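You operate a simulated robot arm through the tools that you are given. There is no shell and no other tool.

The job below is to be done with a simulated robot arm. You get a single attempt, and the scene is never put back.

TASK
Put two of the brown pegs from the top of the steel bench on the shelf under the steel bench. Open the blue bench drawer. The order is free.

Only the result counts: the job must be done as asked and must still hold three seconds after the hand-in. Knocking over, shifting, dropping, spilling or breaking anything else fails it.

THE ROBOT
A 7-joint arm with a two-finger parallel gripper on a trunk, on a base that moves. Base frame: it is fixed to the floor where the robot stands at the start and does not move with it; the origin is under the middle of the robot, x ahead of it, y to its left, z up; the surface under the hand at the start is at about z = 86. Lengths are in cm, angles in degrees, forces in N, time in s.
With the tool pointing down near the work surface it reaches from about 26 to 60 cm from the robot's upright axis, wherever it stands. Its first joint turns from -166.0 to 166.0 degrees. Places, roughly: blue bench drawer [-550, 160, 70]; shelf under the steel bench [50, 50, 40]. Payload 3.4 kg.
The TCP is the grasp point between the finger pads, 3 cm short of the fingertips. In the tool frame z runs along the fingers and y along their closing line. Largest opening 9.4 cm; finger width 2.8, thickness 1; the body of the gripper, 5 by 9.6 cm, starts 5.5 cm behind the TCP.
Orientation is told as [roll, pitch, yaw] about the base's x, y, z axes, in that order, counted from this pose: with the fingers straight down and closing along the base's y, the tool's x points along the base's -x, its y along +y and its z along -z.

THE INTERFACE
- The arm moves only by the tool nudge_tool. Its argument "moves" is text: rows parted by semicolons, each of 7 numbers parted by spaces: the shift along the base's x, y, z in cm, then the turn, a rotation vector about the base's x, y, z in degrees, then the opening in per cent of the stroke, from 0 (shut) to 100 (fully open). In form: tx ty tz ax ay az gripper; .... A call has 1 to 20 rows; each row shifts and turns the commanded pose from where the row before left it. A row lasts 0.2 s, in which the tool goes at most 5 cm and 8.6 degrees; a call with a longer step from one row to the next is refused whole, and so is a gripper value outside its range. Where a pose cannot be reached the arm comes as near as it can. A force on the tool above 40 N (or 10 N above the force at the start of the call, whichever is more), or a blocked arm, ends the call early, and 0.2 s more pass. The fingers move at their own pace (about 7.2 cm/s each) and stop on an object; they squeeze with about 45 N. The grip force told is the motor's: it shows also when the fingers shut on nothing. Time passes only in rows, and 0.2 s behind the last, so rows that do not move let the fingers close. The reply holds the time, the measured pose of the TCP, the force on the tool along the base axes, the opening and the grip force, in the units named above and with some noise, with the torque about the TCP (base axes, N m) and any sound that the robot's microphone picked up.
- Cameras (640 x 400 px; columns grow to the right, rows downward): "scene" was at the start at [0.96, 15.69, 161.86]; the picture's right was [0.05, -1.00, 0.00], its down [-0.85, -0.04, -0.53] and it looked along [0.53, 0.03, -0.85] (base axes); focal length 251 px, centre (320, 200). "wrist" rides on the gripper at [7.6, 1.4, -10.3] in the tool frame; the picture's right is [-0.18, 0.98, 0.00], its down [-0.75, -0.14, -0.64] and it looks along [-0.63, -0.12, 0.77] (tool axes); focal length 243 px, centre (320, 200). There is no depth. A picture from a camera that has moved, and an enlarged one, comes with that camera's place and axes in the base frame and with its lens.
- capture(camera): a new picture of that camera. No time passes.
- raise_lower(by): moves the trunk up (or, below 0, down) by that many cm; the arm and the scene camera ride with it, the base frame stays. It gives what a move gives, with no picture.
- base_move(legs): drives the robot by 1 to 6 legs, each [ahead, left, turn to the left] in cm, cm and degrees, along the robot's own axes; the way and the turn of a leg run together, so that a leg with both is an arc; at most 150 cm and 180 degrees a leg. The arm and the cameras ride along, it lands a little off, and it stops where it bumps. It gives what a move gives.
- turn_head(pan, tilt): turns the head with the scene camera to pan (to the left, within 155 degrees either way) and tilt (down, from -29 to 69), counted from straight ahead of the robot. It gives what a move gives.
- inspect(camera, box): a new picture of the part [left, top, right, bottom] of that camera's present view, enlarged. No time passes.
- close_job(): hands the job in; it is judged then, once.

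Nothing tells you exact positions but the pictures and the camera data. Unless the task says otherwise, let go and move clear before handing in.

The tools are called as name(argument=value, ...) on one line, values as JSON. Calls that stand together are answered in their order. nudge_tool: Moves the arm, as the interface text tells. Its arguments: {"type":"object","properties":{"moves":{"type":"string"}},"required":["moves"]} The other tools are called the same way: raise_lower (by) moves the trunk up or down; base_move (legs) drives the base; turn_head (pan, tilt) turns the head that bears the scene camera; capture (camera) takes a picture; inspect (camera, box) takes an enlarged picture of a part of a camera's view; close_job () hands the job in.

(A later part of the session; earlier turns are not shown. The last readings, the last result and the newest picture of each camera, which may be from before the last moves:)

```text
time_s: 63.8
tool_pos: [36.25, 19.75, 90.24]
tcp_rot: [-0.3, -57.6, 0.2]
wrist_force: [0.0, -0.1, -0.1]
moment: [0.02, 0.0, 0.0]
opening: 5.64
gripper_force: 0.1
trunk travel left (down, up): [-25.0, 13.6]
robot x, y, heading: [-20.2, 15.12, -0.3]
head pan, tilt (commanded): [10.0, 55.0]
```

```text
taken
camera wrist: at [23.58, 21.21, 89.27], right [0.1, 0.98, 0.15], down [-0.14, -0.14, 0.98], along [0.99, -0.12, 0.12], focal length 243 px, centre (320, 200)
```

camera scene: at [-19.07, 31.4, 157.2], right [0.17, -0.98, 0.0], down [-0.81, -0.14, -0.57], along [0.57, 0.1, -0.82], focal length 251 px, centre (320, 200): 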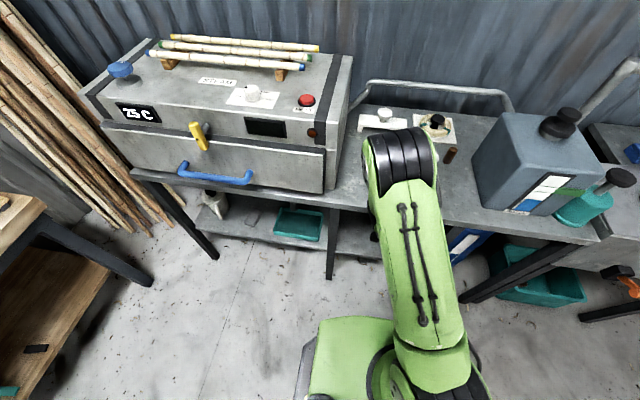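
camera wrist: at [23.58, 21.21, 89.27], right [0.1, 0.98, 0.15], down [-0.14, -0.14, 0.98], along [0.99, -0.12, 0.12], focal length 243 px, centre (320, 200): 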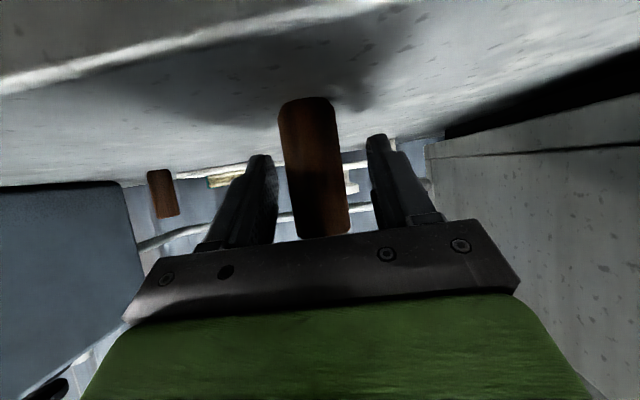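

The peg is centred between the fingers with the hand clear of the bench edge. I close and lift.

nudge_tool(moves="0 0 0 0 0 0 0; 0 0 0 0 0 0 0; 0 0 0 0 0 0 0; 0 0 0 0 0 0 0; 0 0 1 0 0 0 0; 0 0 2 0 0 0 0; 0 0 3 0 0 0 0; 0 0 0 0 0 0 0")

capture(camera="wrist")

```text
time_s: 65.6
tool_pos: [36.51, 19.71, 96.32]
tcp_rot: [-0.4, -57.7, 0.2]
wrist_force: [-0.4, 0.6, 0.0]
moment: [0.0, -0.01, -0.02]
opening: 3.19
gripper_force: 45.4
trunk travel left (down, up): [-25.0, 13.6]
robot x, y, heading: [-20.24, 14.73, -0.0]
head pan, tilt (commanded): [10.0, 55.0]
```

```text
taken
camera wrist: at [23.63, 21.21, 95.36], right [0.1, 0.98, 0.15], down [-0.14, -0.14, 0.98], along [0.99, -0.12, 0.12], focal length 243 px, centre (320, 200)
```

wrist: 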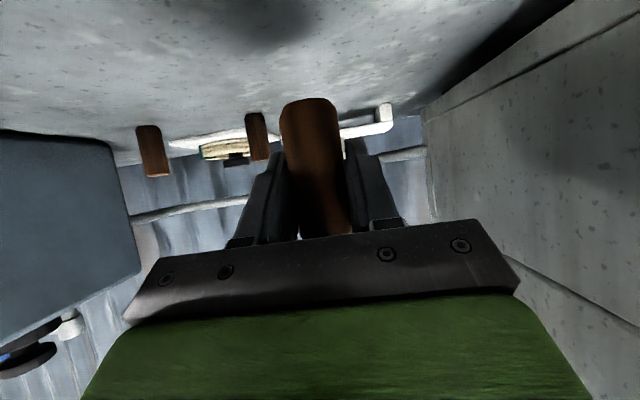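

The peg is held again, now at a 58 degree tilt. I pull back off the bench, drive back 13 cm and lower the trunk.

nudge_tool(moves="-3 0 0.5 0 0 0 0; -3 0 0.5 0 0 0 0; 0 0 0 0 0 0 0")

base_move(legs=[[-13, 0, 0]])

raise_lower(by=-24.5)

turn_head(pan=0, tilt=50)

capture(camera="scene")

capture(camera="wrist")

```text
time_s: 66.4
tool_pos: [30.31, 19.75, 97.43]
tcp_rot: [-0.3, -57.7, 0.2]
wrist_force: [-0.5, -0.2, 0.0]
moment: [-0.06, 0.0, 0.0]
opening: 3.17
gripper_force: 45.3
trunk travel left (down, up): [-25.0, 13.6]
robot x, y, heading: [-20.05, 14.62, 0.3]
head pan, tilt (commanded): [10.0, 55.0]
```

```text
time_s: 67.7
tool_pos: [17.28, 20.0, 97.53]
tcp_rot: [-0.3, -57.7, 0.3]
wrist_force: [-0.3, 0.3, 0.2]
moment: [-0.02, -0.01, 0.02]
opening: 3.2
gripper_force: 44.5
trunk travel left (down, up): [-25.0, 13.6]
robot x, y, heading: [-33.26, 15.09, 0.2]
head pan, tilt (commanded): [10.0, 55.0]
```

```text
time_s: 70.3
tool_pos: [17.46, 19.92, 72.9]
tcp_rot: [-0.3, -57.9, 0.4]
wrist_force: [-1.0, 0.6, -0.7]
moment: [-0.02, 0.04, -0.03]
opening: 3.19
gripper_force: 45.1
trunk travel left (down, up): [-0.5, 38.1]
robot x, y, heading: [-33.11, 14.94, 0.3]
head pan, tilt (commanded): [10.0, 55.0]
```

```text
time_s: 71.0
tool_pos: [17.46, 19.77, 72.91]
tcp_rot: [-0.3, -57.7, 0.3]
wrist_force: [0.9, 0.3, -0.6]
moment: [0.02, 0.0, 0.0]
opening: 3.18
gripper_force: 44.8
trunk travel left (down, up): [-0.5, 38.1]
robot x, y, heading: [-32.84, 14.79, -0.0]
head pan, tilt (commanded): [0.0, 50.0]
```

```text
taken
camera scene: at [-31.41, 30.17, 133.43], right [0.0, -1.0, 0.0], down [-0.77, 0.0, -0.64], along [0.64, 0.0, -0.77], focal length 251 px, centre (320, 200)
```

scene: 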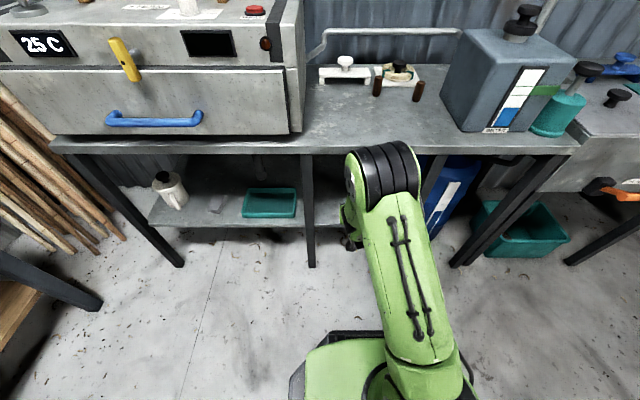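

```text
taken
camera wrist: at [4.67, 21.31, 71.95], right [0.1, 0.98, 0.15], down [-0.14, -0.14, 0.98], along [0.99, -0.12, 0.12], focal length 243 px, centre (320, 200)
```

wrist: 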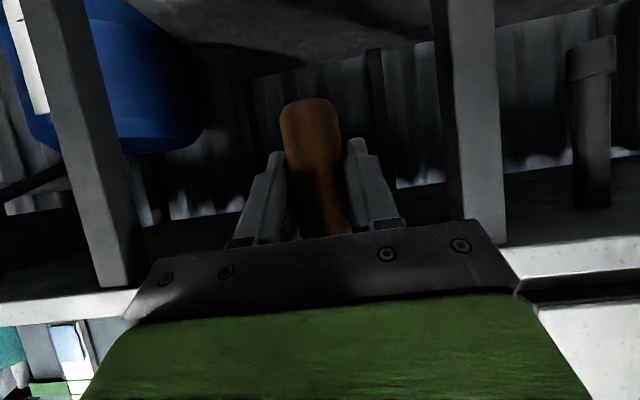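

The hand is in front of the bench with the empty shelf part straight ahead between two legs. I lower the hand to about z = 53 and check the wrist position again from two head angles.

nudge_tool(moves="0 0 -4 0 0 0 0; 0 0 -4 0 0 0 0; 0 0 -4 0 0 0 0; 0 0 -4 0 0 0 0; 0 0 -4 0 0 0 0; 0 0 0 0 0 0 0")

turn_head(pan=35, tilt=50)

capture(camera="scene")

turn_head(pan=-35, tilt=50)

capture(camera="scene")

capture(camera="wrist")

```text
time_s: 72.4
tool_pos: [17.29, 19.76, 52.97]
tcp_rot: [-0.4, -57.8, 0.2]
wrist_force: [0.1, -0.5, -0.5]
moment: [0.05, -0.02, -0.03]
opening: 3.18
gripper_force: 45.7
trunk travel left (down, up): [-0.5, 38.1]
robot x, y, heading: [-33.26, 14.77, 0.1]
head pan, tilt (commanded): [0.0, 50.0]
```

```text
time_s: 73.4
tool_pos: [17.27, 19.69, 53.03]
tcp_rot: [-0.4, -57.7, 0.3]
wrist_force: [0.4, -0.8, -0.9]
moment: [-0.01, 0.05, 0.01]
opening: 3.17
gripper_force: 45.1
trunk travel left (down, up): [-0.5, 38.1]
robot x, y, heading: [-33.21, 15.09, 0.1]
head pan, tilt (commanded): [35.0, 50.0]
```

```text
taken
camera scene: at [-32.8, 34.58, 133.43], right [0.57, -0.82, 0.0], down [-0.63, -0.44, -0.64], along [0.53, 0.37, -0.77], focal length 251 px, centre (320, 200)
```

scene: 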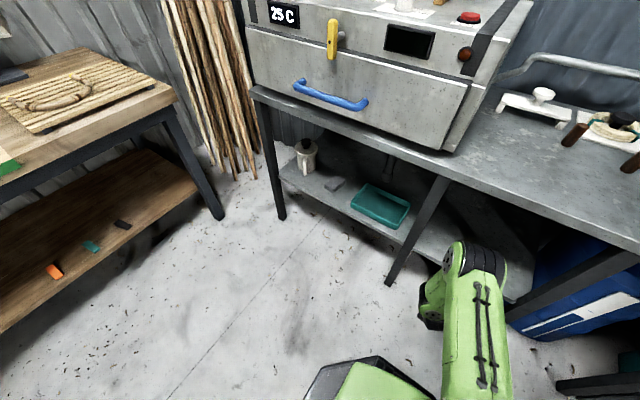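

```text
time_s: 74.8
tool_pos: [17.36, 19.69, 53.01]
tcp_rot: [-0.4, -57.7, 0.2]
wrist_force: [0.1, -0.8, -0.9]
moment: [0.02, -0.02, 0.01]
opening: 3.15
gripper_force: 44.8
trunk travel left (down, up): [-0.5, 38.1]
robot x, y, heading: [-33.27, 14.81, -0.2]
head pan, tilt (commanded): [-35.0, 50.0]
```

```text
taken
camera scene: at [-32.8, 25.75, 133.43], right [-0.57, -0.82, 0.0], down [-0.63, 0.44, -0.64], along [0.53, -0.37, -0.77], focal length 251 px, centre (320, 200)
```

scene: 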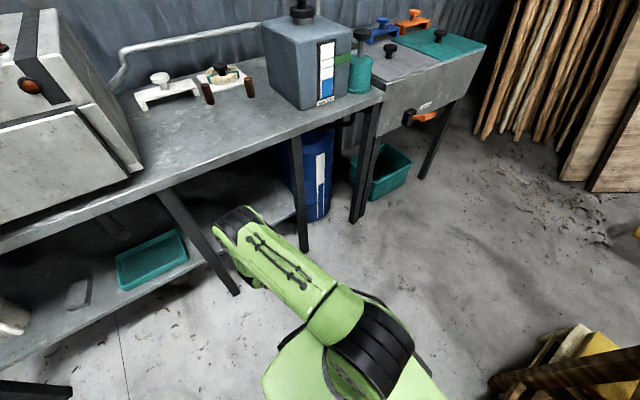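

```text
taken
camera wrist: at [4.58, 21.24, 52.02], right [0.1, 0.98, 0.15], down [-0.14, -0.14, 0.98], along [0.99, -0.12, 0.12], focal length 243 px, centre (320, 200)
```

wrist: 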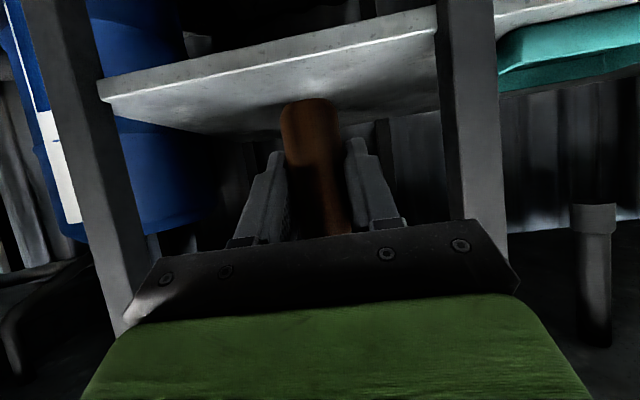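

I need the front joint's location more exactly, so I zoom in on it from both head angles.

inspect(camera="scene", box=[180, 150, 340, 310])

turn_head(pan=50, tilt=50)

capture(camera="scene")

turn_head(pan=20, tilt=50)

inspect(camera="scene", box=[320, 130, 560, 280])

```text
2.50 times, centred on (260, 230) of scene
camera zoom: at [-32.8, 25.75, 133.43], right [-0.57, -0.82, 0.0], down [-0.63, 0.44, -0.64], along [0.53, -0.37, -0.77], focal length 628 px, centre (470, 125)
```

zoom: 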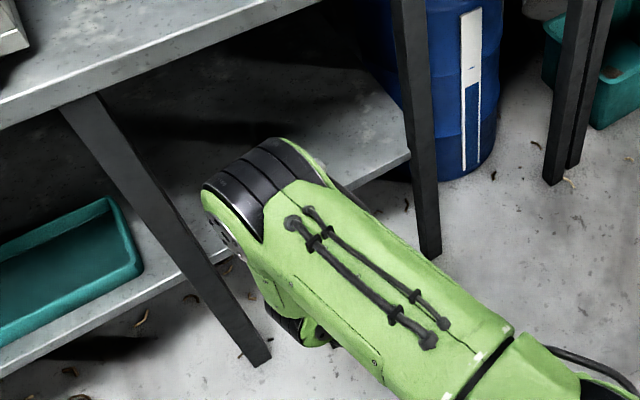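

```text
time_s: 76.4
tool_pos: [17.37, 19.71, 53.0]
tcp_rot: [-0.3, -57.7, 0.3]
wrist_force: [0.6, -0.1, -0.3]
moment: [-0.02, -0.02, 0.01]
opening: 3.19
gripper_force: 45.0
trunk travel left (down, up): [-0.5, 38.1]
robot x, y, heading: [-32.97, 14.57, 0.1]
head pan, tilt (commanded): [50.0, 50.0]
```

```text
taken
camera scene: at [-34.16, 36.06, 133.43], right [0.77, -0.64, 0.0], down [-0.49, -0.59, -0.64], along [0.41, 0.49, -0.77], focal length 251 px, centre (320, 200)
```

scene: 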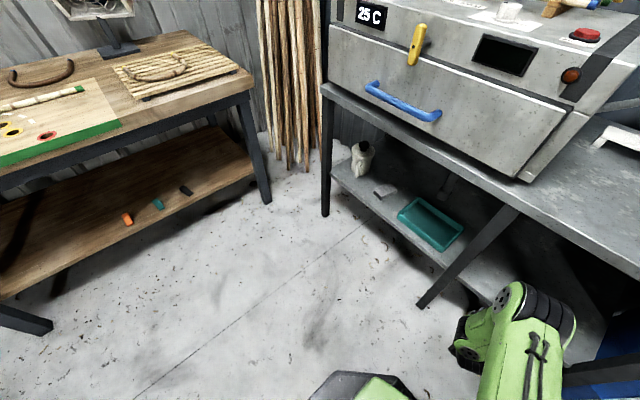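

```text
time_s: 77.3
tool_pos: [17.37, 19.85, 53.07]
tcp_rot: [-0.4, -57.7, 0.3]
wrist_force: [-0.1, 0.1, 0.0]
moment: [-0.02, -0.04, 0.04]
opening: 3.19
gripper_force: 45.1
trunk travel left (down, up): [-0.5, 38.1]
robot x, y, heading: [-33.12, 14.9, -0.2]
head pan, tilt (commanded): [20.0, 50.0]
```

```text
2.67 times, centred on (440, 205) of scene
camera zoom: at [-31.87, 32.8, 133.43], right [0.34, -0.94, 0.0], down [-0.72, -0.26, -0.64], along [0.6, 0.22, -0.77], focal length 670 px, centre (0, 187)
```

zoom: 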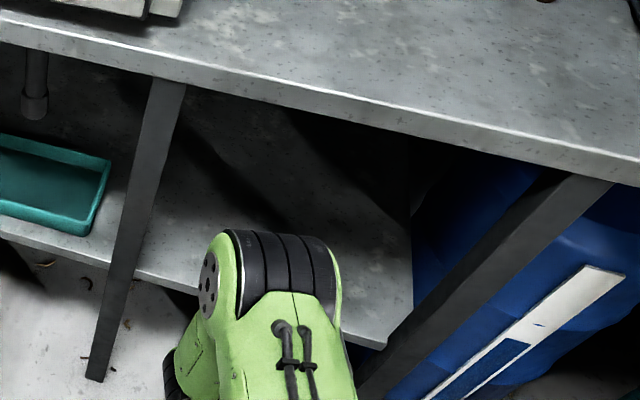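

The front joint's axis lies about 18 cm behind and 37 cm above the grasp point, radius about 6 cm. With the peg at x = 36 it stays some 5 cm short of the bench edge, so I drive in part way and check.

base_move(legs=[[13, 0, 0]])

turn_head(pan=35, tilt=55)

capture(camera="scene")

capture(camera="wrist")

```text
time_s: 78.6
tool_pos: [30.45, 19.77, 52.94]
tcp_rot: [-0.3, -57.7, 0.2]
wrist_force: [1.2, 0.4, -1.1]
moment: [0.03, 0.0, -0.03]
opening: 3.18
gripper_force: 45.0
trunk travel left (down, up): [-0.5, 38.1]
robot x, y, heading: [-20.29, 14.81, -0.1]
head pan, tilt (commanded): [20.0, 50.0]
```

```text
time_s: 79.4
tool_pos: [30.4, 19.82, 53.06]
tcp_rot: [-0.3, -57.8, 0.3]
wrist_force: [0.4, -0.5, -0.4]
moment: [0.03, 0.01, 0.0]
opening: 3.16
gripper_force: 45.0
trunk travel left (down, up): [-0.5, 38.1]
robot x, y, heading: [-20.23, 14.83, 0.1]
head pan, tilt (commanded): [35.0, 55.0]
```

```text
taken
camera scene: at [-20.18, 34.3, 132.78], right [0.57, -0.82, 0.0], down [-0.67, -0.47, -0.57], along [0.47, 0.33, -0.82], focal length 251 px, centre (320, 200)
```

scene: 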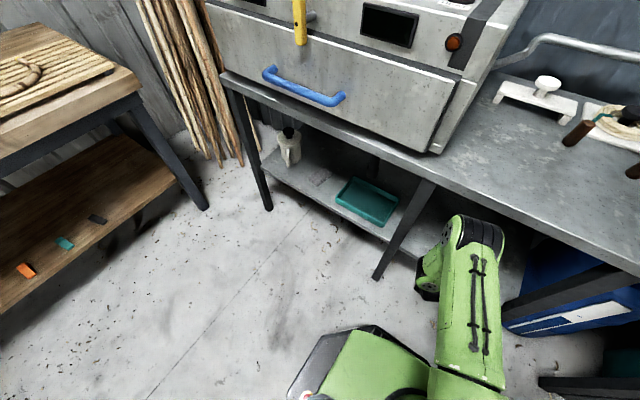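

```text
taken
camera wrist: at [17.6, 21.25, 52.01], right [0.1, 0.98, 0.15], down [-0.14, -0.14, 0.98], along [0.99, -0.12, 0.12], focal length 243 px, centre (320, 200)
```

wrist: 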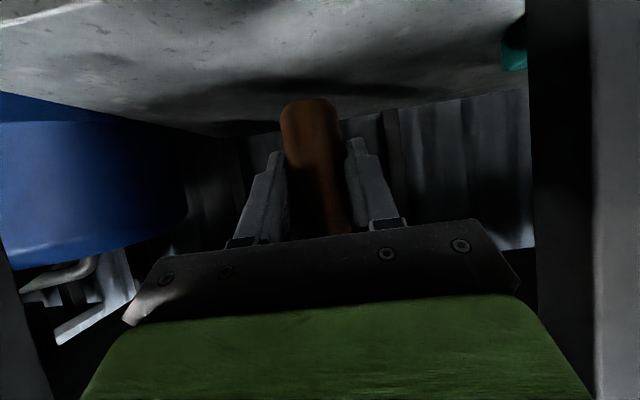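

The front joint sits where I estimated, still well short of the bench edge. I drive the last 6 cm in and look at the peg over the shelf.

base_move(legs=[[6, 0, 0]])

capture(camera="scene")

nudge_tool(moves="0 0 -2 0 0 0 0; 0 0 -2 0 0 0 0; 0 0 -2 0 0 0 0; 0 0 0 0 0 0 0")

capture(camera="wrist")

```text
time_s: 80.4
tool_pos: [36.34, 19.76, 53.08]
tcp_rot: [-0.4, -57.7, 0.2]
wrist_force: [-0.2, 0.5, 0.7]
moment: [0.03, 0.04, -0.01]
opening: 3.19
gripper_force: 45.2
trunk travel left (down, up): [-0.5, 38.1]
robot x, y, heading: [-14.14, 14.7, 0.2]
head pan, tilt (commanded): [35.0, 55.0]
```

```text
taken
camera scene: at [-14.2, 34.31, 132.78], right [0.57, -0.82, 0.0], down [-0.67, -0.47, -0.57], along [0.47, 0.33, -0.82], focal length 251 px, centre (320, 200)
```

scene: 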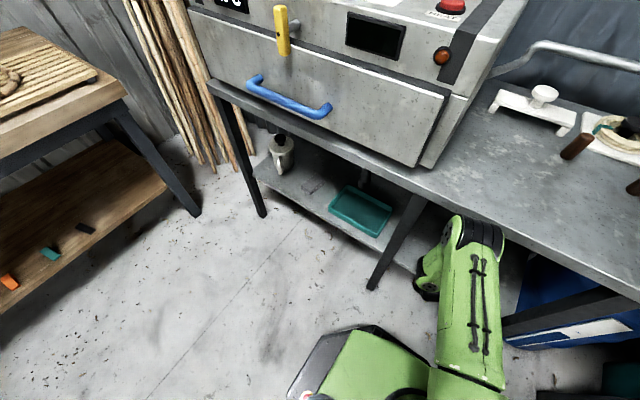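

```text
time_s: 81.4
tool_pos: [36.32, 19.94, 46.99]
tcp_rot: [-0.3, -57.7, 0.4]
wrist_force: [0.6, 0.3, -0.8]
moment: [0.01, -0.02, 0.0]
opening: 3.18
gripper_force: 44.9
trunk travel left (down, up): [-0.5, 38.1]
robot x, y, heading: [-13.99, 14.95, -0.0]
head pan, tilt (commanded): [35.0, 55.0]
```

```text
taken
camera wrist: at [23.55, 21.28, 46.0], right [0.1, 0.98, 0.15], down [-0.14, -0.14, 0.98], along [0.99, -0.12, 0.12], focal length 243 px, centre (320, 200)
```

wrist: 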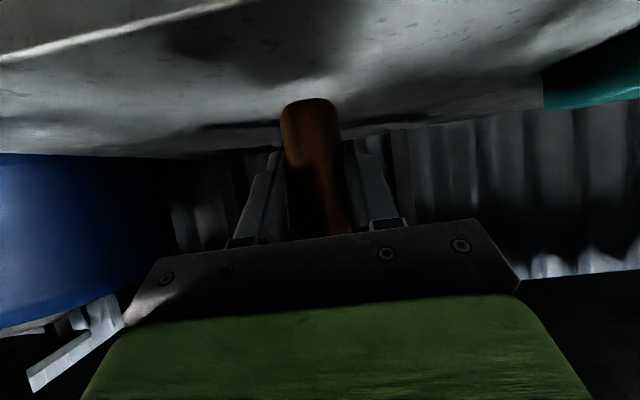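

The peg is over the shelf board, a few centimetres above it. I lower in small steps, watching for contact.

nudge_tool(moves="0 0 -0.8 0 0 0 0; 0 0 -0.6 0 0 0 0; 0 0 -0.4 0 0 0 0; 0 0 -0.3 0 0 0 0; 0 0 0 0 0 0 0")

inspect(camera="wrist", box=[180, 40, 440, 202])

```text
time_s: 82.6
tool_pos: [36.37, 19.71, 44.99]
tcp_rot: [-0.3, -57.6, 0.4]
wrist_force: [0.3, -0.3, 0.1]
moment: [-0.01, -0.02, 0.0]
opening: 3.19
gripper_force: 44.8
trunk travel left (down, up): [-0.5, 38.1]
robot x, y, heading: [-14.48, 14.77, -0.0]
head pan, tilt (commanded): [35.0, 55.0]
```

```text
2.46 times, centred on (310, 121) of wrist
camera zoom: at [23.56, 21.26, 43.92], right [0.1, 0.98, 0.15], down [-0.14, -0.14, 0.98], along [0.99, -0.12, 0.12], focal length 597 px, centre (345, 394)
```

zoom: 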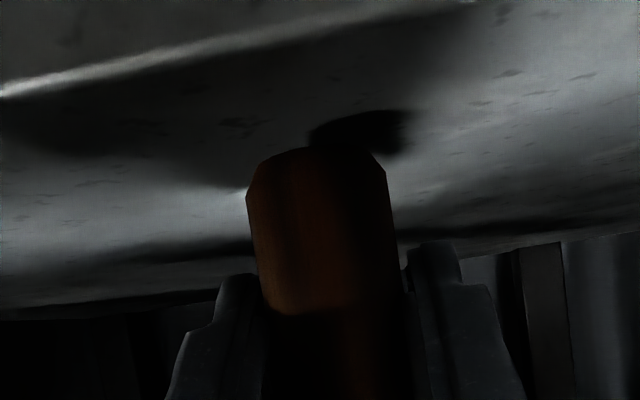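

The shelf's front edge measures at x = 32.2 and the peg stands at 36.4. I push it 1 cm further in, then lower until contact.

nudge_tool(moves="0.5 0 0 0 0 0 0; 0.5 0 0 0 0 0 0; 0 0 -0.3 0 0 0 0; 0 0 -0.2 0 0 0 0; 0 0 -0.1 0 0 0 0; 0 0 0 0 0 0 0")

```text
time_s: 84.0
tool_pos: [37.38, 19.67, 44.29]
tcp_rot: [-0.3, -57.7, 0.3]
wrist_force: [-0.1, -0.3, -0.3]
moment: [0.03, -0.01, 0.0]
opening: 3.19
gripper_force: 45.1
trunk travel left (down, up): [-0.5, 38.1]
robot x, y, heading: [-14.11, 14.93, -0.1]
head pan, tilt (commanded): [35.0, 55.0]
```

nudge_tool(moves="0 0 -0.1 0 0 0 0; 0 0 0 0 0 0 0; 0 0 -0.1 0 0 0 0; 0 0 0 0 0 0 0")

```text
time_s: 85.0
tool_pos: [37.25, 19.77, 44.34]
tcp_rot: [-0.2, -57.9, 0.3]
wrist_force: [-1.8, 0.2, 10.7]
moment: [0.07, 0.2, 0.02]
opening: 3.2
gripper_force: 45.3
trunk travel left (down, up): [-0.5, 38.1]
robot x, y, heading: [-14.02, 15.03, -0.1]
head pan, tilt (commanded): [35.0, 55.0]
```

The peg rests on the shelf (10.7 N). I open the fingers gently and draw back along the tool axis.

nudge_tool(moves="0 0 0.08 0 0 0 38; 0 0 0 0 0 0 42; 0 0 0 0 0 0 50; 0 0 0 0 0 0 65; 0 0 0 0 0 0 65; -1 0 0.6 0 0 0 65; -1.5 0 0.95 0 0 0 65; -1.5 0 0.95 0 0 0 65; -1.5 0 0.95 0 0 0 65; 0 0 0 0 0 0 65")

capture(camera="wrist")

```text
time_s: 87.2
tool_pos: [31.7, 19.83, 47.77]
tcp_rot: [-0.2, -57.7, 0.2]
wrist_force: [0.0, 0.5, 0.0]
moment: [0.0, -0.01, 0.01]
opening: 6.08
gripper_force: 0.0
trunk travel left (down, up): [-0.5, 38.1]
robot x, y, heading: [-14.28, 14.99, 0.1]
head pan, tilt (commanded): [35.0, 55.0]
```

```text
taken
camera wrist: at [18.98, 21.24, 46.64], right [0.1, 0.98, 0.15], down [-0.14, -0.14, 0.98], along [0.99, -0.12, 0.12], focal length 243 px, centre (320, 200)
```

wrist: 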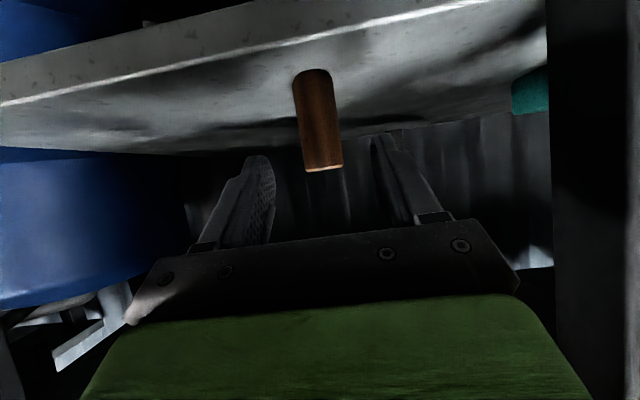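

The first peg stands upright on the shelf at about [37.3, 19.8]. I back out, raise the trunk and the hand for the second peg.

base_move(legs=[[-14, 0, 0]])

raise_lower(by=29.5)

nudge_tool(moves="1 0 4.5 0 0 0 65; 1 0 4.5 0 0 0 65; 1 0 4.5 0 0 0 65; 1 0 4.5 0 0 0 65; 0.5 0 4.5 0 0 0 65; 0 0 3 0 0 0 65; 0 0 0 0 0 0 65")

capture(camera="wrist")

capture(camera="scene")

```text
time_s: 88.5
tool_pos: [17.61, 19.72, 47.69]
tcp_rot: [-0.4, -57.8, 0.3]
wrist_force: [0.3, 0.5, 0.2]
moment: [0.01, 0.0, 0.0]
opening: 6.09
gripper_force: 0.0
trunk travel left (down, up): [-0.5, 38.1]
robot x, y, heading: [-28.24, 14.9, -0.1]
head pan, tilt (commanded): [35.0, 55.0]
```

```text
time_s: 91.5
tool_pos: [17.78, 19.71, 77.1]
tcp_rot: [-0.3, -57.7, 0.3]
wrist_force: [0.3, 0.0, -0.2]
moment: [0.0, -0.04, 0.02]
opening: 6.1
gripper_force: 0.1
trunk travel left (down, up): [-30.0, 8.6]
robot x, y, heading: [-28.49, 14.95, 0.1]
head pan, tilt (commanded): [35.0, 55.0]
```

```text
time_s: 93.0
tool_pos: [22.34, 19.8, 102.63]
tcp_rot: [-0.3, -57.8, 0.2]
wrist_force: [0.5, 0.7, -0.4]
moment: [-0.03, 0.0, -0.03]
opening: 6.12
gripper_force: 0.1
trunk travel left (down, up): [-30.0, 8.6]
robot x, y, heading: [-28.18, 14.68, 0.1]
head pan, tilt (commanded): [35.0, 55.0]
```

```text
taken
camera wrist: at [9.46, 21.27, 101.59], right [0.1, 0.98, 0.15], down [-0.14, -0.14, 0.98], along [0.99, -0.12, 0.12], focal length 243 px, centre (320, 200)
```

wrist: 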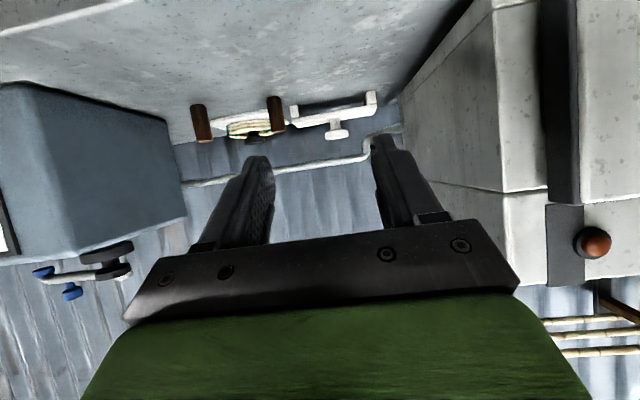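

```text
taken
camera scene: at [-28.25, 34.3, 162.21], right [0.57, -0.82, 0.0], down [-0.67, -0.47, -0.57], along [0.47, 0.33, -0.82], focal length 251 px, centre (320, 200)
```

scene: 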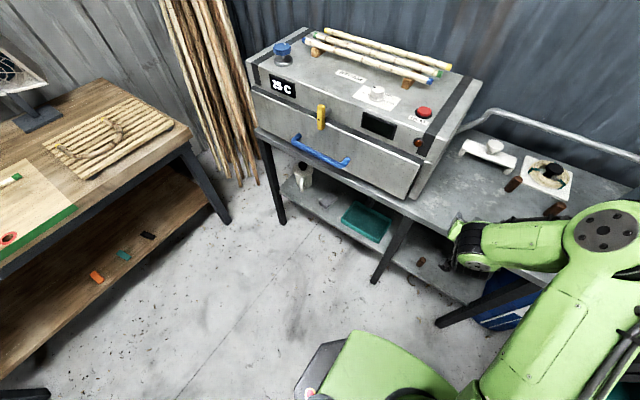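

The first peg shows on the shelf as intended. I drive to the bench with the hand at z = 102.6, aiming to stand at about [-0.8, 4.8] for the middle peg.

base_move(legs=[[0, -10, 0], [27, 0, 0]])

capture(camera="wrist")

```text
time_s: 95.7
tool_pos: [49.04, 9.87, 102.6]
tcp_rot: [-0.3, -57.7, 0.3]
wrist_force: [-0.7, -0.1, 0.9]
moment: [-0.03, -0.02, 0.02]
opening: 6.12
gripper_force: 0.1
trunk travel left (down, up): [-30.0, 8.6]
robot x, y, heading: [-1.59, 4.58, -0.1]
head pan, tilt (commanded): [35.0, 55.0]
```

```text
taken
camera wrist: at [36.44, 11.27, 101.54], right [0.1, 0.98, 0.15], down [-0.14, -0.14, 0.98], along [0.99, -0.12, 0.12], focal length 243 px, centre (320, 200)
```

wrist: 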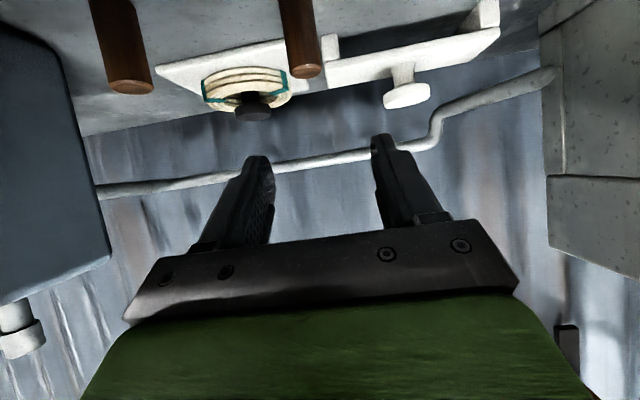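

The middle peg measures at about [59.6, 8.9]. I move to a point 9 cm short of it along the tool axis and check.

nudge_tool(moves="1 -0.5 -2.3 0 0 0 65; 1 -0.45 -2.3 0 0 0 65; 1 0 -2.2 0 0 0 65; 0 0 0 0 0 0 65")

capture(camera="wrist")

```text
time_s: 96.7
tool_pos: [52.17, 8.77, 95.84]
tcp_rot: [-0.4, -57.8, 0.2]
wrist_force: [0.6, 0.4, 0.6]
moment: [0.01, -0.01, -0.02]
opening: 6.12
gripper_force: 0.1
trunk travel left (down, up): [-30.0, 8.6]
robot x, y, heading: [-1.38, 4.87, 0.1]
head pan, tilt (commanded): [35.0, 55.0]
```

```text
taken
camera wrist: at [39.31, 10.3, 94.72], right [0.1, 0.98, 0.15], down [-0.14, -0.14, 0.98], along [0.99, -0.12, 0.13], focal length 243 px, centre (320, 200)
```

wrist: 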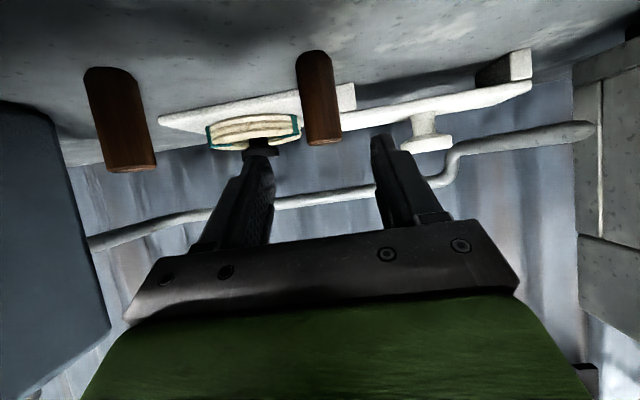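

The peg is nearly centred; its position refines to about [59.8, 9.0]. I advance along the tool axis to z = 91.

nudge_tool(moves="1.9 0.05 -1.21 0 0 0 65; 1.9 0.05 -1.21 0 0 0 65; 1.9 0.05 -1.21 0 0 0 65; 1.9 0.05 -1.21 0 0 0 65; 0 0 0 0 0 0 65")

capture(camera="wrist")

```text
time_s: 97.9
tool_pos: [59.81, 9.05, 90.94]
tcp_rot: [-0.4, -57.6, 0.3]
wrist_force: [0.7, 0.1, -0.4]
moment: [-0.01, 0.01, -0.01]
opening: 6.1
gripper_force: 0.1
trunk travel left (down, up): [-30.0, 8.6]
robot x, y, heading: [-1.71, 4.83, 0.1]
head pan, tilt (commanded): [35.0, 55.0]
```

```text
taken
camera wrist: at [46.97, 10.43, 89.94], right [0.1, 0.98, 0.15], down [-0.14, -0.14, 0.98], along [0.99, -0.12, 0.12], focal length 243 px, centre (320, 200)
```

wrist: 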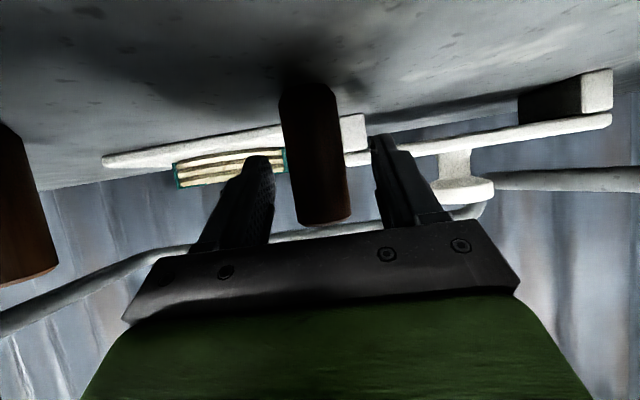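

The peg is between the fingers. I close on it and lift straight up.

nudge_tool(moves="0 0 0 0 0 0 0; 0 0 0 0 0 0 0; 0 0 0 0 0 0 0; 0 0 0 0 0 0 0; 0 0 0.5 0 0 0 0; 0 0 1.5 0 0 0 0; 0 0 3 0 0 0 0; 0 0 4 0 0 0 0; 0 0 3 0 0 0 0; 0 0 0 0 0 0 0")

capture(camera="wrist")

```text
time_s: 100.1
tool_pos: [59.83, 8.89, 103.01]
tcp_rot: [-0.3, -57.7, 0.2]
wrist_force: [-0.1, 0.1, -0.9]
moment: [-0.02, 0.0, 0.0]
opening: 3.12
gripper_force: 44.7
trunk travel left (down, up): [-30.0, 8.6]
robot x, y, heading: [-1.21, 4.58, 0.1]
head pan, tilt (commanded): [35.0, 55.0]
```

```text
taken
camera wrist: at [47.06, 10.48, 101.93], right [0.1, 0.98, 0.15], down [-0.14, -0.14, 0.98], along [0.99, -0.12, 0.12], focal length 243 px, centre (320, 200)
```

wrist: 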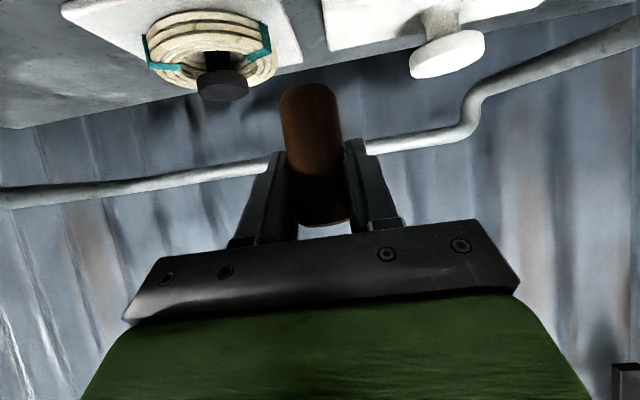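

The second peg is held. I retract, back away from the bench and lower the trunk as before, keeping y = 8.9, which is 11 cm from the first peg.

nudge_tool(moves="-2 0 0 0 0 0 0; -3 0 0 0 0 0 0; -3 0 0 0 0 0 0; 0 0 0 0 0 0 0")

base_move(legs=[[-32, 0, 0]])

raise_lower(by=-29.5)

capture(camera="wrist")

```text
time_s: 101.1
tool_pos: [51.7, 8.98, 102.96]
tcp_rot: [-0.3, -57.8, 0.3]
wrist_force: [-0.6, -0.3, -0.7]
moment: [-0.01, 0.01, 0.01]
opening: 3.13
gripper_force: 45.6
trunk travel left (down, up): [-30.0, 8.6]
robot x, y, heading: [-1.66, 5.02, 0.1]
head pan, tilt (commanded): [35.0, 55.0]
```

```text
time_s: 103.2
tool_pos: [19.73, 9.07, 102.93]
tcp_rot: [-0.3, -57.8, 0.2]
wrist_force: [-0.6, -0.4, -0.9]
moment: [0.04, 0.06, 0.02]
opening: 3.12
gripper_force: 45.1
trunk travel left (down, up): [-30.0, 8.6]
robot x, y, heading: [-33.49, 5.13, -0.1]
head pan, tilt (commanded): [35.0, 55.0]
```

```text
time_s: 106.2
tool_pos: [19.86, 9.04, 73.48]
tcp_rot: [-0.3, -57.8, 0.2]
wrist_force: [0.0, -0.4, 0.2]
moment: [0.03, -0.02, 0.01]
opening: 3.12
gripper_force: 45.1
trunk travel left (down, up): [-0.5, 38.1]
robot x, y, heading: [-33.37, 4.79, -0.1]
head pan, tilt (commanded): [35.0, 55.0]
```

```text
taken
camera wrist: at [7.1, 10.45, 72.46], right [0.1, 0.98, 0.15], down [-0.14, -0.14, 0.98], along [0.98, -0.12, 0.12], focal length 243 px, centre (320, 200)
```

wrist: 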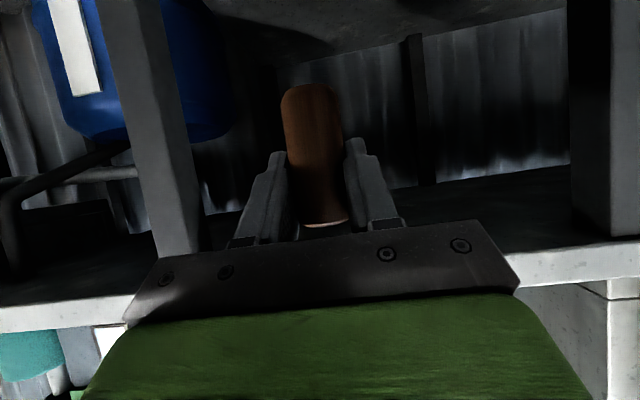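

The view ahead is clear between the right leg and the first peg. I lower the hand to z = 53 and check again.

nudge_tool(moves="-0.4 0 -4 0 0 0 0; -0.5 0 -4 0 0 0 0; -0.5 0 -4 0 0 0 0; -0.5 0 -4 0 0 0 0; 0 0 -4 0 0 0 0; 0 0 0 0 0 0 0")

capture(camera="wrist")

capture(camera="scene")

```text
time_s: 107.6
tool_pos: [18.1, 8.99, 53.46]
tcp_rot: [-0.3, -57.8, 0.2]
wrist_force: [0.5, 0.3, -0.2]
moment: [-0.01, 0.02, 0.01]
opening: 3.11
gripper_force: 45.1
trunk travel left (down, up): [-0.5, 38.1]
robot x, y, heading: [-33.38, 4.64, -0.3]
head pan, tilt (commanded): [35.0, 55.0]
```

```text
taken
camera wrist: at [5.27, 10.42, 52.4], right [0.1, 0.98, 0.15], down [-0.14, -0.14, 0.98], along [0.98, -0.12, 0.13], focal length 243 px, centre (320, 200)
```

wrist: 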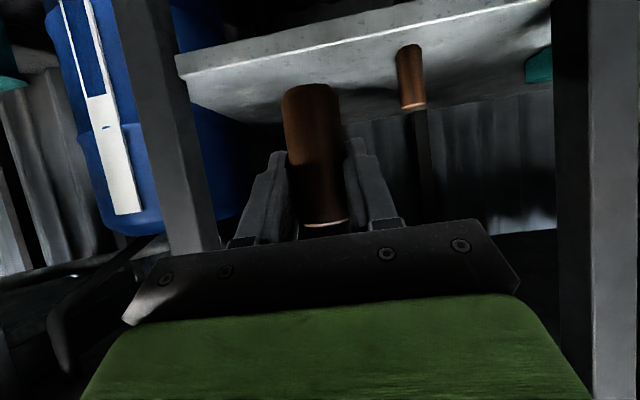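

```text
taken
camera scene: at [-33.22, 24.34, 132.78], right [0.57, -0.82, 0.0], down [-0.67, -0.47, -0.57], along [0.47, 0.33, -0.82], focal length 251 px, centre (320, 200)
```

scene: 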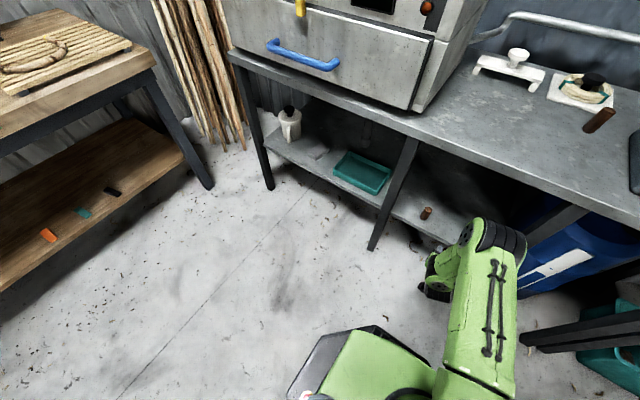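

The first peg stands on the shelf, to the right of the held one in the picture. I drive in 19 cm as before.

base_move(legs=[[19, 0, 0]])

capture(camera="scene")

nudge_tool(moves="0 0 -2 0 0 0 0; 0 0 -2 0 0 0 0; 0 0 -2 0 0 0 0; 0 0 -1.2 0 0 0 0; 0 0 -0.7 0 0 0 0; 0 0 0 0 0 0 0")

capture(camera="wrist")

```text
time_s: 109.2
tool_pos: [37.32, 9.0, 53.49]
tcp_rot: [-0.3, -57.7, 0.3]
wrist_force: [-0.6, -0.2, -1.1]
moment: [0.0, -0.01, -0.01]
opening: 3.14
gripper_force: 44.6
trunk travel left (down, up): [-0.5, 38.1]
robot x, y, heading: [-13.9, 4.52, 0.2]
head pan, tilt (commanded): [35.0, 55.0]
```

```text
taken
camera scene: at [-13.97, 24.32, 132.78], right [0.57, -0.82, 0.0], down [-0.67, -0.47, -0.57], along [0.47, 0.33, -0.82], focal length 251 px, centre (320, 200)
```

scene: 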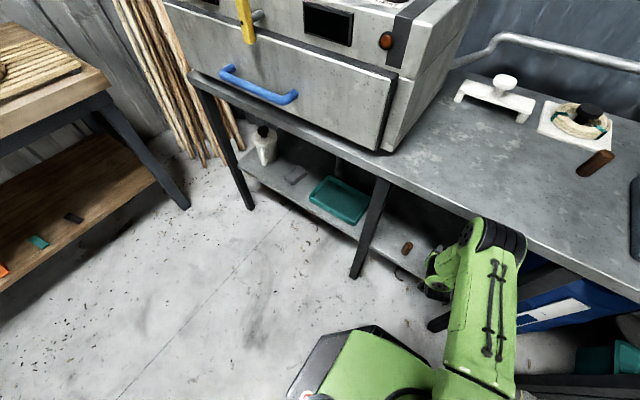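

```text
time_s: 110.6
tool_pos: [37.2, 8.85, 45.49]
tcp_rot: [-0.4, -57.7, 0.3]
wrist_force: [-1.0, -0.4, -0.4]
moment: [-0.01, 0.02, 0.02]
opening: 3.15
gripper_force: 44.7
trunk travel left (down, up): [-0.5, 38.1]
robot x, y, heading: [-13.98, 4.64, -0.1]
head pan, tilt (commanded): [35.0, 55.0]
```

```text
taken
camera wrist: at [24.44, 10.4, 44.51], right [0.1, 0.98, 0.15], down [-0.14, -0.14, 0.98], along [0.99, -0.12, 0.12], focal length 243 px, centre (320, 200)
```

wrist: 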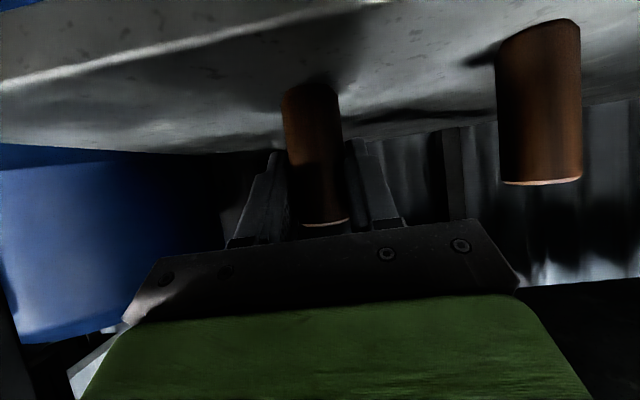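

The peg hangs just above the shelf, clear of the first one. I lower the last half centimetre in small steps until contact.

nudge_tool(moves="0 0 -0.25 0 0 0 0; 0 0 -0.15 0 0 0 0; 0 0 -0.1 0 0 0 0; 0 0 0 0 0 0 0")

nudge_tool(moves="0 0 -0.07 0 0 0 0; 0 0 0 0 0 0 0; 0 0 0 0 0 0 0")

```text
time_s: 111.6
tool_pos: [37.25, 8.86, 45.03]
tcp_rot: [-0.3, -57.7, 0.2]
wrist_force: [0.4, 0.2, 0.1]
moment: [-0.03, 0.0, 0.01]
opening: 3.14
gripper_force: 44.9
trunk travel left (down, up): [-0.5, 38.1]
robot x, y, heading: [-13.82, 4.7, -0.1]
head pan, tilt (commanded): [35.0, 55.0]
```

```text
time_s: 112.4
tool_pos: [37.34, 8.92, 45.04]
tcp_rot: [-0.3, -57.7, 0.2]
wrist_force: [0.3, 0.1, -0.2]
moment: [0.01, 0.0, -0.02]
opening: 3.16
gripper_force: 44.7
trunk travel left (down, up): [-0.5, 38.1]
robot x, y, heading: [-13.53, 5.03, 0.1]
head pan, tilt (commanded): [35.0, 55.0]
```

nudge_tool(moves="0 0 -0.08 0 0 0 0; 0 0 0 0 0 0 0; 0 0 -0.06 0 0 0 0; 0 0 0 0 0 0 0")

```text
time_s: 113.4
tool_pos: [37.31, 9.0, 44.94]
tcp_rot: [-0.3, -57.9, 0.2]
wrist_force: [-1.2, 0.9, 8.8]
moment: [-0.1, 0.06, 0.02]
opening: 3.16
gripper_force: 45.6
trunk travel left (down, up): [-0.5, 38.1]
robot x, y, heading: [-14.23, 4.8, -0.1]
head pan, tilt (commanded): [35.0, 55.0]
```

The peg rests on the shelf (8.8 N). I open the fingers gently and back off along the tool axis.

nudge_tool(moves="0 0 0.06 0 0 0 38; 0 0 0 0 0 0 42; 0 0 0 0 0 0 50; 0 0 0 0 0 0 65; 0 0 0 0 0 0 65; -1 0 0.6 0 0 0 65; -1.5 0 0.95 0 0 0 65; -1.5 0 0.95 0 0 0 65; -1.5 0 0.95 0 0 0 65; 0 0 0 0 0 0 65")

capture(camera="wrist")

```text
time_s: 115.6
tool_pos: [31.65, 8.91, 48.26]
tcp_rot: [-0.3, -57.7, 0.3]
wrist_force: [-0.1, -0.2, 0.0]
moment: [-0.01, 0.01, -0.02]
opening: 6.12
gripper_force: 0.0
trunk travel left (down, up): [-0.5, 38.1]
robot x, y, heading: [-14.43, 4.96, -0.3]
head pan, tilt (commanded): [35.0, 55.0]
```

```text
taken
camera wrist: at [18.95, 10.44, 47.28], right [0.1, 0.98, 0.15], down [-0.14, -0.14, 0.98], along [0.99, -0.12, 0.12], focal length 243 px, centre (320, 200)
```

wrist: 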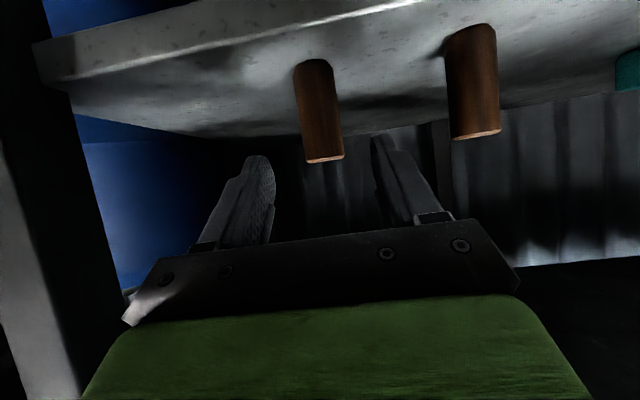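

Both pegs stand on the shelf. I back out of the bench, check the shelf and bench top once more, and raise the hand.

base_move(legs=[[-17, 0, 0]])

raise_lower(by=29.5)

nudge_tool(moves="1 0 4.5 0 0 0 65; 1 0 4.5 0 0 0 65; 1 0 4.5 0 0 0 65; 0 0 4.5 0 4 0 65; -1 0 4.5 0 7 0 65; -2 0 4 0 8 0 65; -2 0 3 0 8 0 65; -2 0 3 0 8 0 65; -2 0 2 0 8 0 65; -2 0 1 0 8 0 65; 0 0 0 0 7 0 65; 0 0 0 0 0 0 65")

turn_head(pan=20, tilt=45)

capture(camera="scene")

```text
time_s: 117.0
tool_pos: [14.85, 9.08, 48.37]
tcp_rot: [-0.4, -57.7, 0.2]
wrist_force: [0.7, -0.8, -0.1]
moment: [-0.01, -0.03, -0.03]
opening: 6.12
gripper_force: 0.0
trunk travel left (down, up): [-0.5, 38.1]
robot x, y, heading: [-30.95, 4.83, 0.2]
head pan, tilt (commanded): [35.0, 55.0]
```

```text
time_s: 120.0
tool_pos: [14.71, 8.87, 77.77]
tcp_rot: [-0.4, -57.7, 0.2]
wrist_force: [0.4, -0.2, -0.7]
moment: [0.0, -0.01, 0.02]
opening: 6.14
gripper_force: 0.1
trunk travel left (down, up): [-30.0, 8.6]
robot x, y, heading: [-30.85, 4.75, -0.0]
head pan, tilt (commanded): [35.0, 55.0]
```

```text
time_s: 122.6
tool_pos: [6.68, 9.05, 113.25]
tcp_rot: [-0.1, 0.2, 0.1]
wrist_force: [-0.4, -0.2, -0.5]
moment: [-0.01, -0.01, -0.01]
opening: 6.1
gripper_force: 0.0
trunk travel left (down, up): [-30.0, 8.6]
robot x, y, heading: [-30.61, 4.47, -0.2]
head pan, tilt (commanded): [35.0, 55.0]
```

```text
time_s: 123.3
tool_pos: [6.83, 9.09, 113.32]
tcp_rot: [-0.1, 0.3, 0.1]
wrist_force: [0.1, 0.5, 0.5]
moment: [0.01, -0.02, -0.03]
opening: 6.09
gripper_force: 0.1
trunk travel left (down, up): [-30.0, 8.6]
robot x, y, heading: [-31.03, 4.68, -0.1]
head pan, tilt (commanded): [20.0, 45.0]
```

```text
taken
camera scene: at [-29.22, 22.99, 163.55], right [0.34, -0.94, 0.0], down [-0.67, -0.24, -0.71], along [0.66, 0.24, -0.71], focal length 251 px, centre (320, 200)
```

scene: 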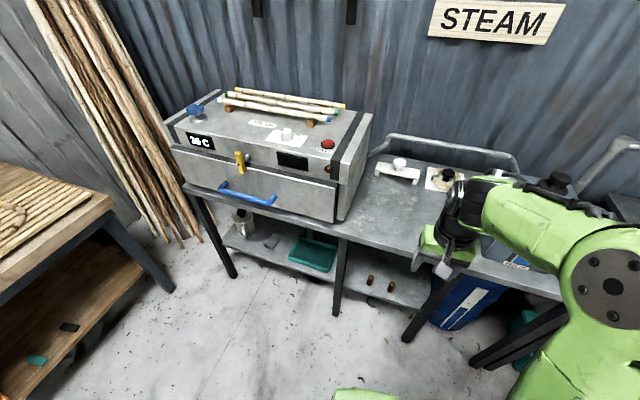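

Both pegs stand upright on the shelf. Now I strafe left into the aisle and turn left 90 degrees to face the row of benches.

base_move(legs=[[-2, 73, 0], [0, 0, 90]])

turn_head(pan=60, tilt=25)

capture(camera="scene")

turn_head(pan=100, tilt=25)

capture(camera="scene")

```text
time_s: 131.1
tool_pos: [-36.54, 115.27, 113.23]
tcp_rot: [-0.2, 0.3, 89.6]
wrist_force: [-0.1, -0.2, 0.4]
moment: [0.0, -0.01, -0.03]
opening: 6.14
gripper_force: 0.0
trunk travel left (down, up): [-30.0, 8.6]
robot x, y, heading: [-32.79, 77.39, 89.3]
head pan, tilt (commanded): [20.0, 45.0]
```

```text
time_s: 132.2
tool_pos: [-36.53, 115.25, 113.28]
tcp_rot: [-0.3, 0.3, 89.5]
wrist_force: [1.1, -0.2, 0.3]
moment: [-0.01, 0.0, -0.01]
opening: 6.09
gripper_force: 0.0
trunk travel left (down, up): [-30.0, 8.6]
robot x, y, heading: [-32.8, 77.25, 89.4]
head pan, tilt (commanded): [60.0, 25.0]
```

```text
taken
camera scene: at [-55.83, 76.48, 166.61], right [0.51, 0.86, 0.0], down [0.36, -0.22, -0.91], along [-0.78, 0.46, -0.42], focal length 251 px, centre (320, 200)
```

scene: 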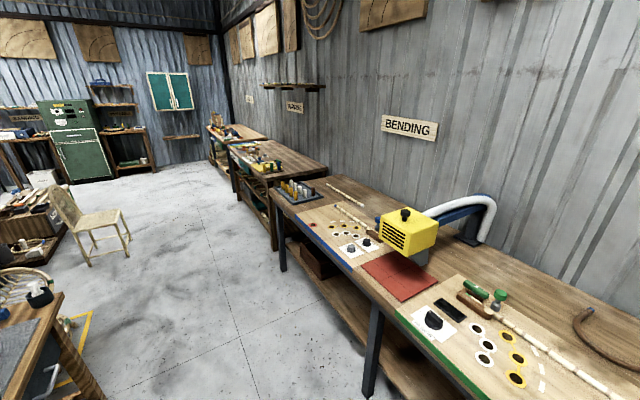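

```text
time_s: 133.3
tool_pos: [-36.5, 115.12, 113.27]
tcp_rot: [-0.2, 0.3, 89.7]
wrist_force: [0.4, 0.6, 0.4]
moment: [0.02, -0.05, 0.03]
opening: 6.13
gripper_force: 0.1
trunk travel left (down, up): [-30.0, 8.6]
robot x, y, heading: [-32.83, 77.26, 89.3]
head pan, tilt (commanded): [100.0, 25.0]
```

```text
taken
camera scene: at [-57.0, 70.29, 166.61], right [-0.16, 0.99, 0.0], down [0.42, 0.07, -0.91], along [-0.89, -0.15, -0.42], focal length 251 px, centre (320, 200)
```

scene: 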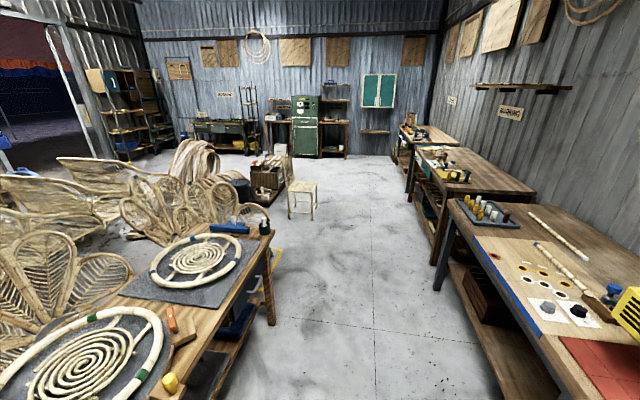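

The aisle is clear, with the bench fronts at about y = 145 and the chair at y below 15. I strafe along the aisle towards the far bench.

base_move(legs=[[0, 130, 0.6], [0, 130, 0], [0, 130, 0], [0, 90, 0]])

turn_head(pan=20, tilt=35)

capture(camera="scene")

```text
time_s: 156.5
tool_pos: [-518.8, 114.7, 113.21]
tcp_rot: [-0.2, 0.3, 90.4]
wrist_force: [-0.1, -0.7, -0.3]
moment: [0.02, 0.02, -0.03]
opening: 6.12
gripper_force: 0.1
trunk travel left (down, up): [-30.0, 8.6]
robot x, y, heading: [-514.6, 76.94, 90.0]
head pan, tilt (commanded): [100.0, 25.0]
```

```text
time_s: 158.0
tool_pos: [-518.76, 114.68, 113.31]
tcp_rot: [-0.1, 0.2, 90.2]
wrist_force: [-0.2, 0.1, -0.7]
moment: [0.01, -0.03, 0.0]
opening: 6.11
gripper_force: 0.2
trunk travel left (down, up): [-30.0, 8.6]
robot x, y, heading: [-514.67, 76.76, 90.1]
head pan, tilt (commanded): [20.0, 35.0]
```

```text
taken
camera scene: at [-532.63, 79.27, 165.04], right [0.94, 0.34, 0.0], down [0.2, -0.54, -0.82], along [-0.28, 0.77, -0.57], focal length 251 px, centre (320, 200)
```

scene: 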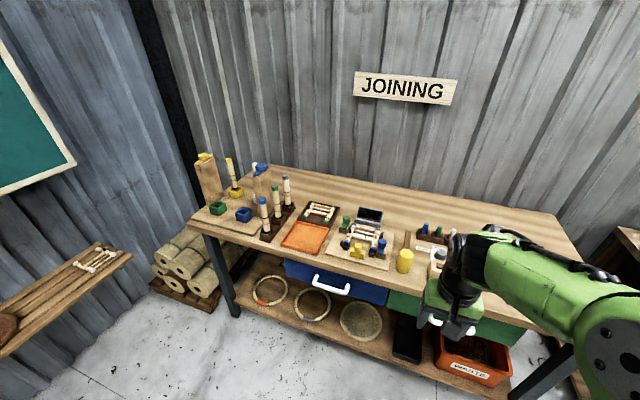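

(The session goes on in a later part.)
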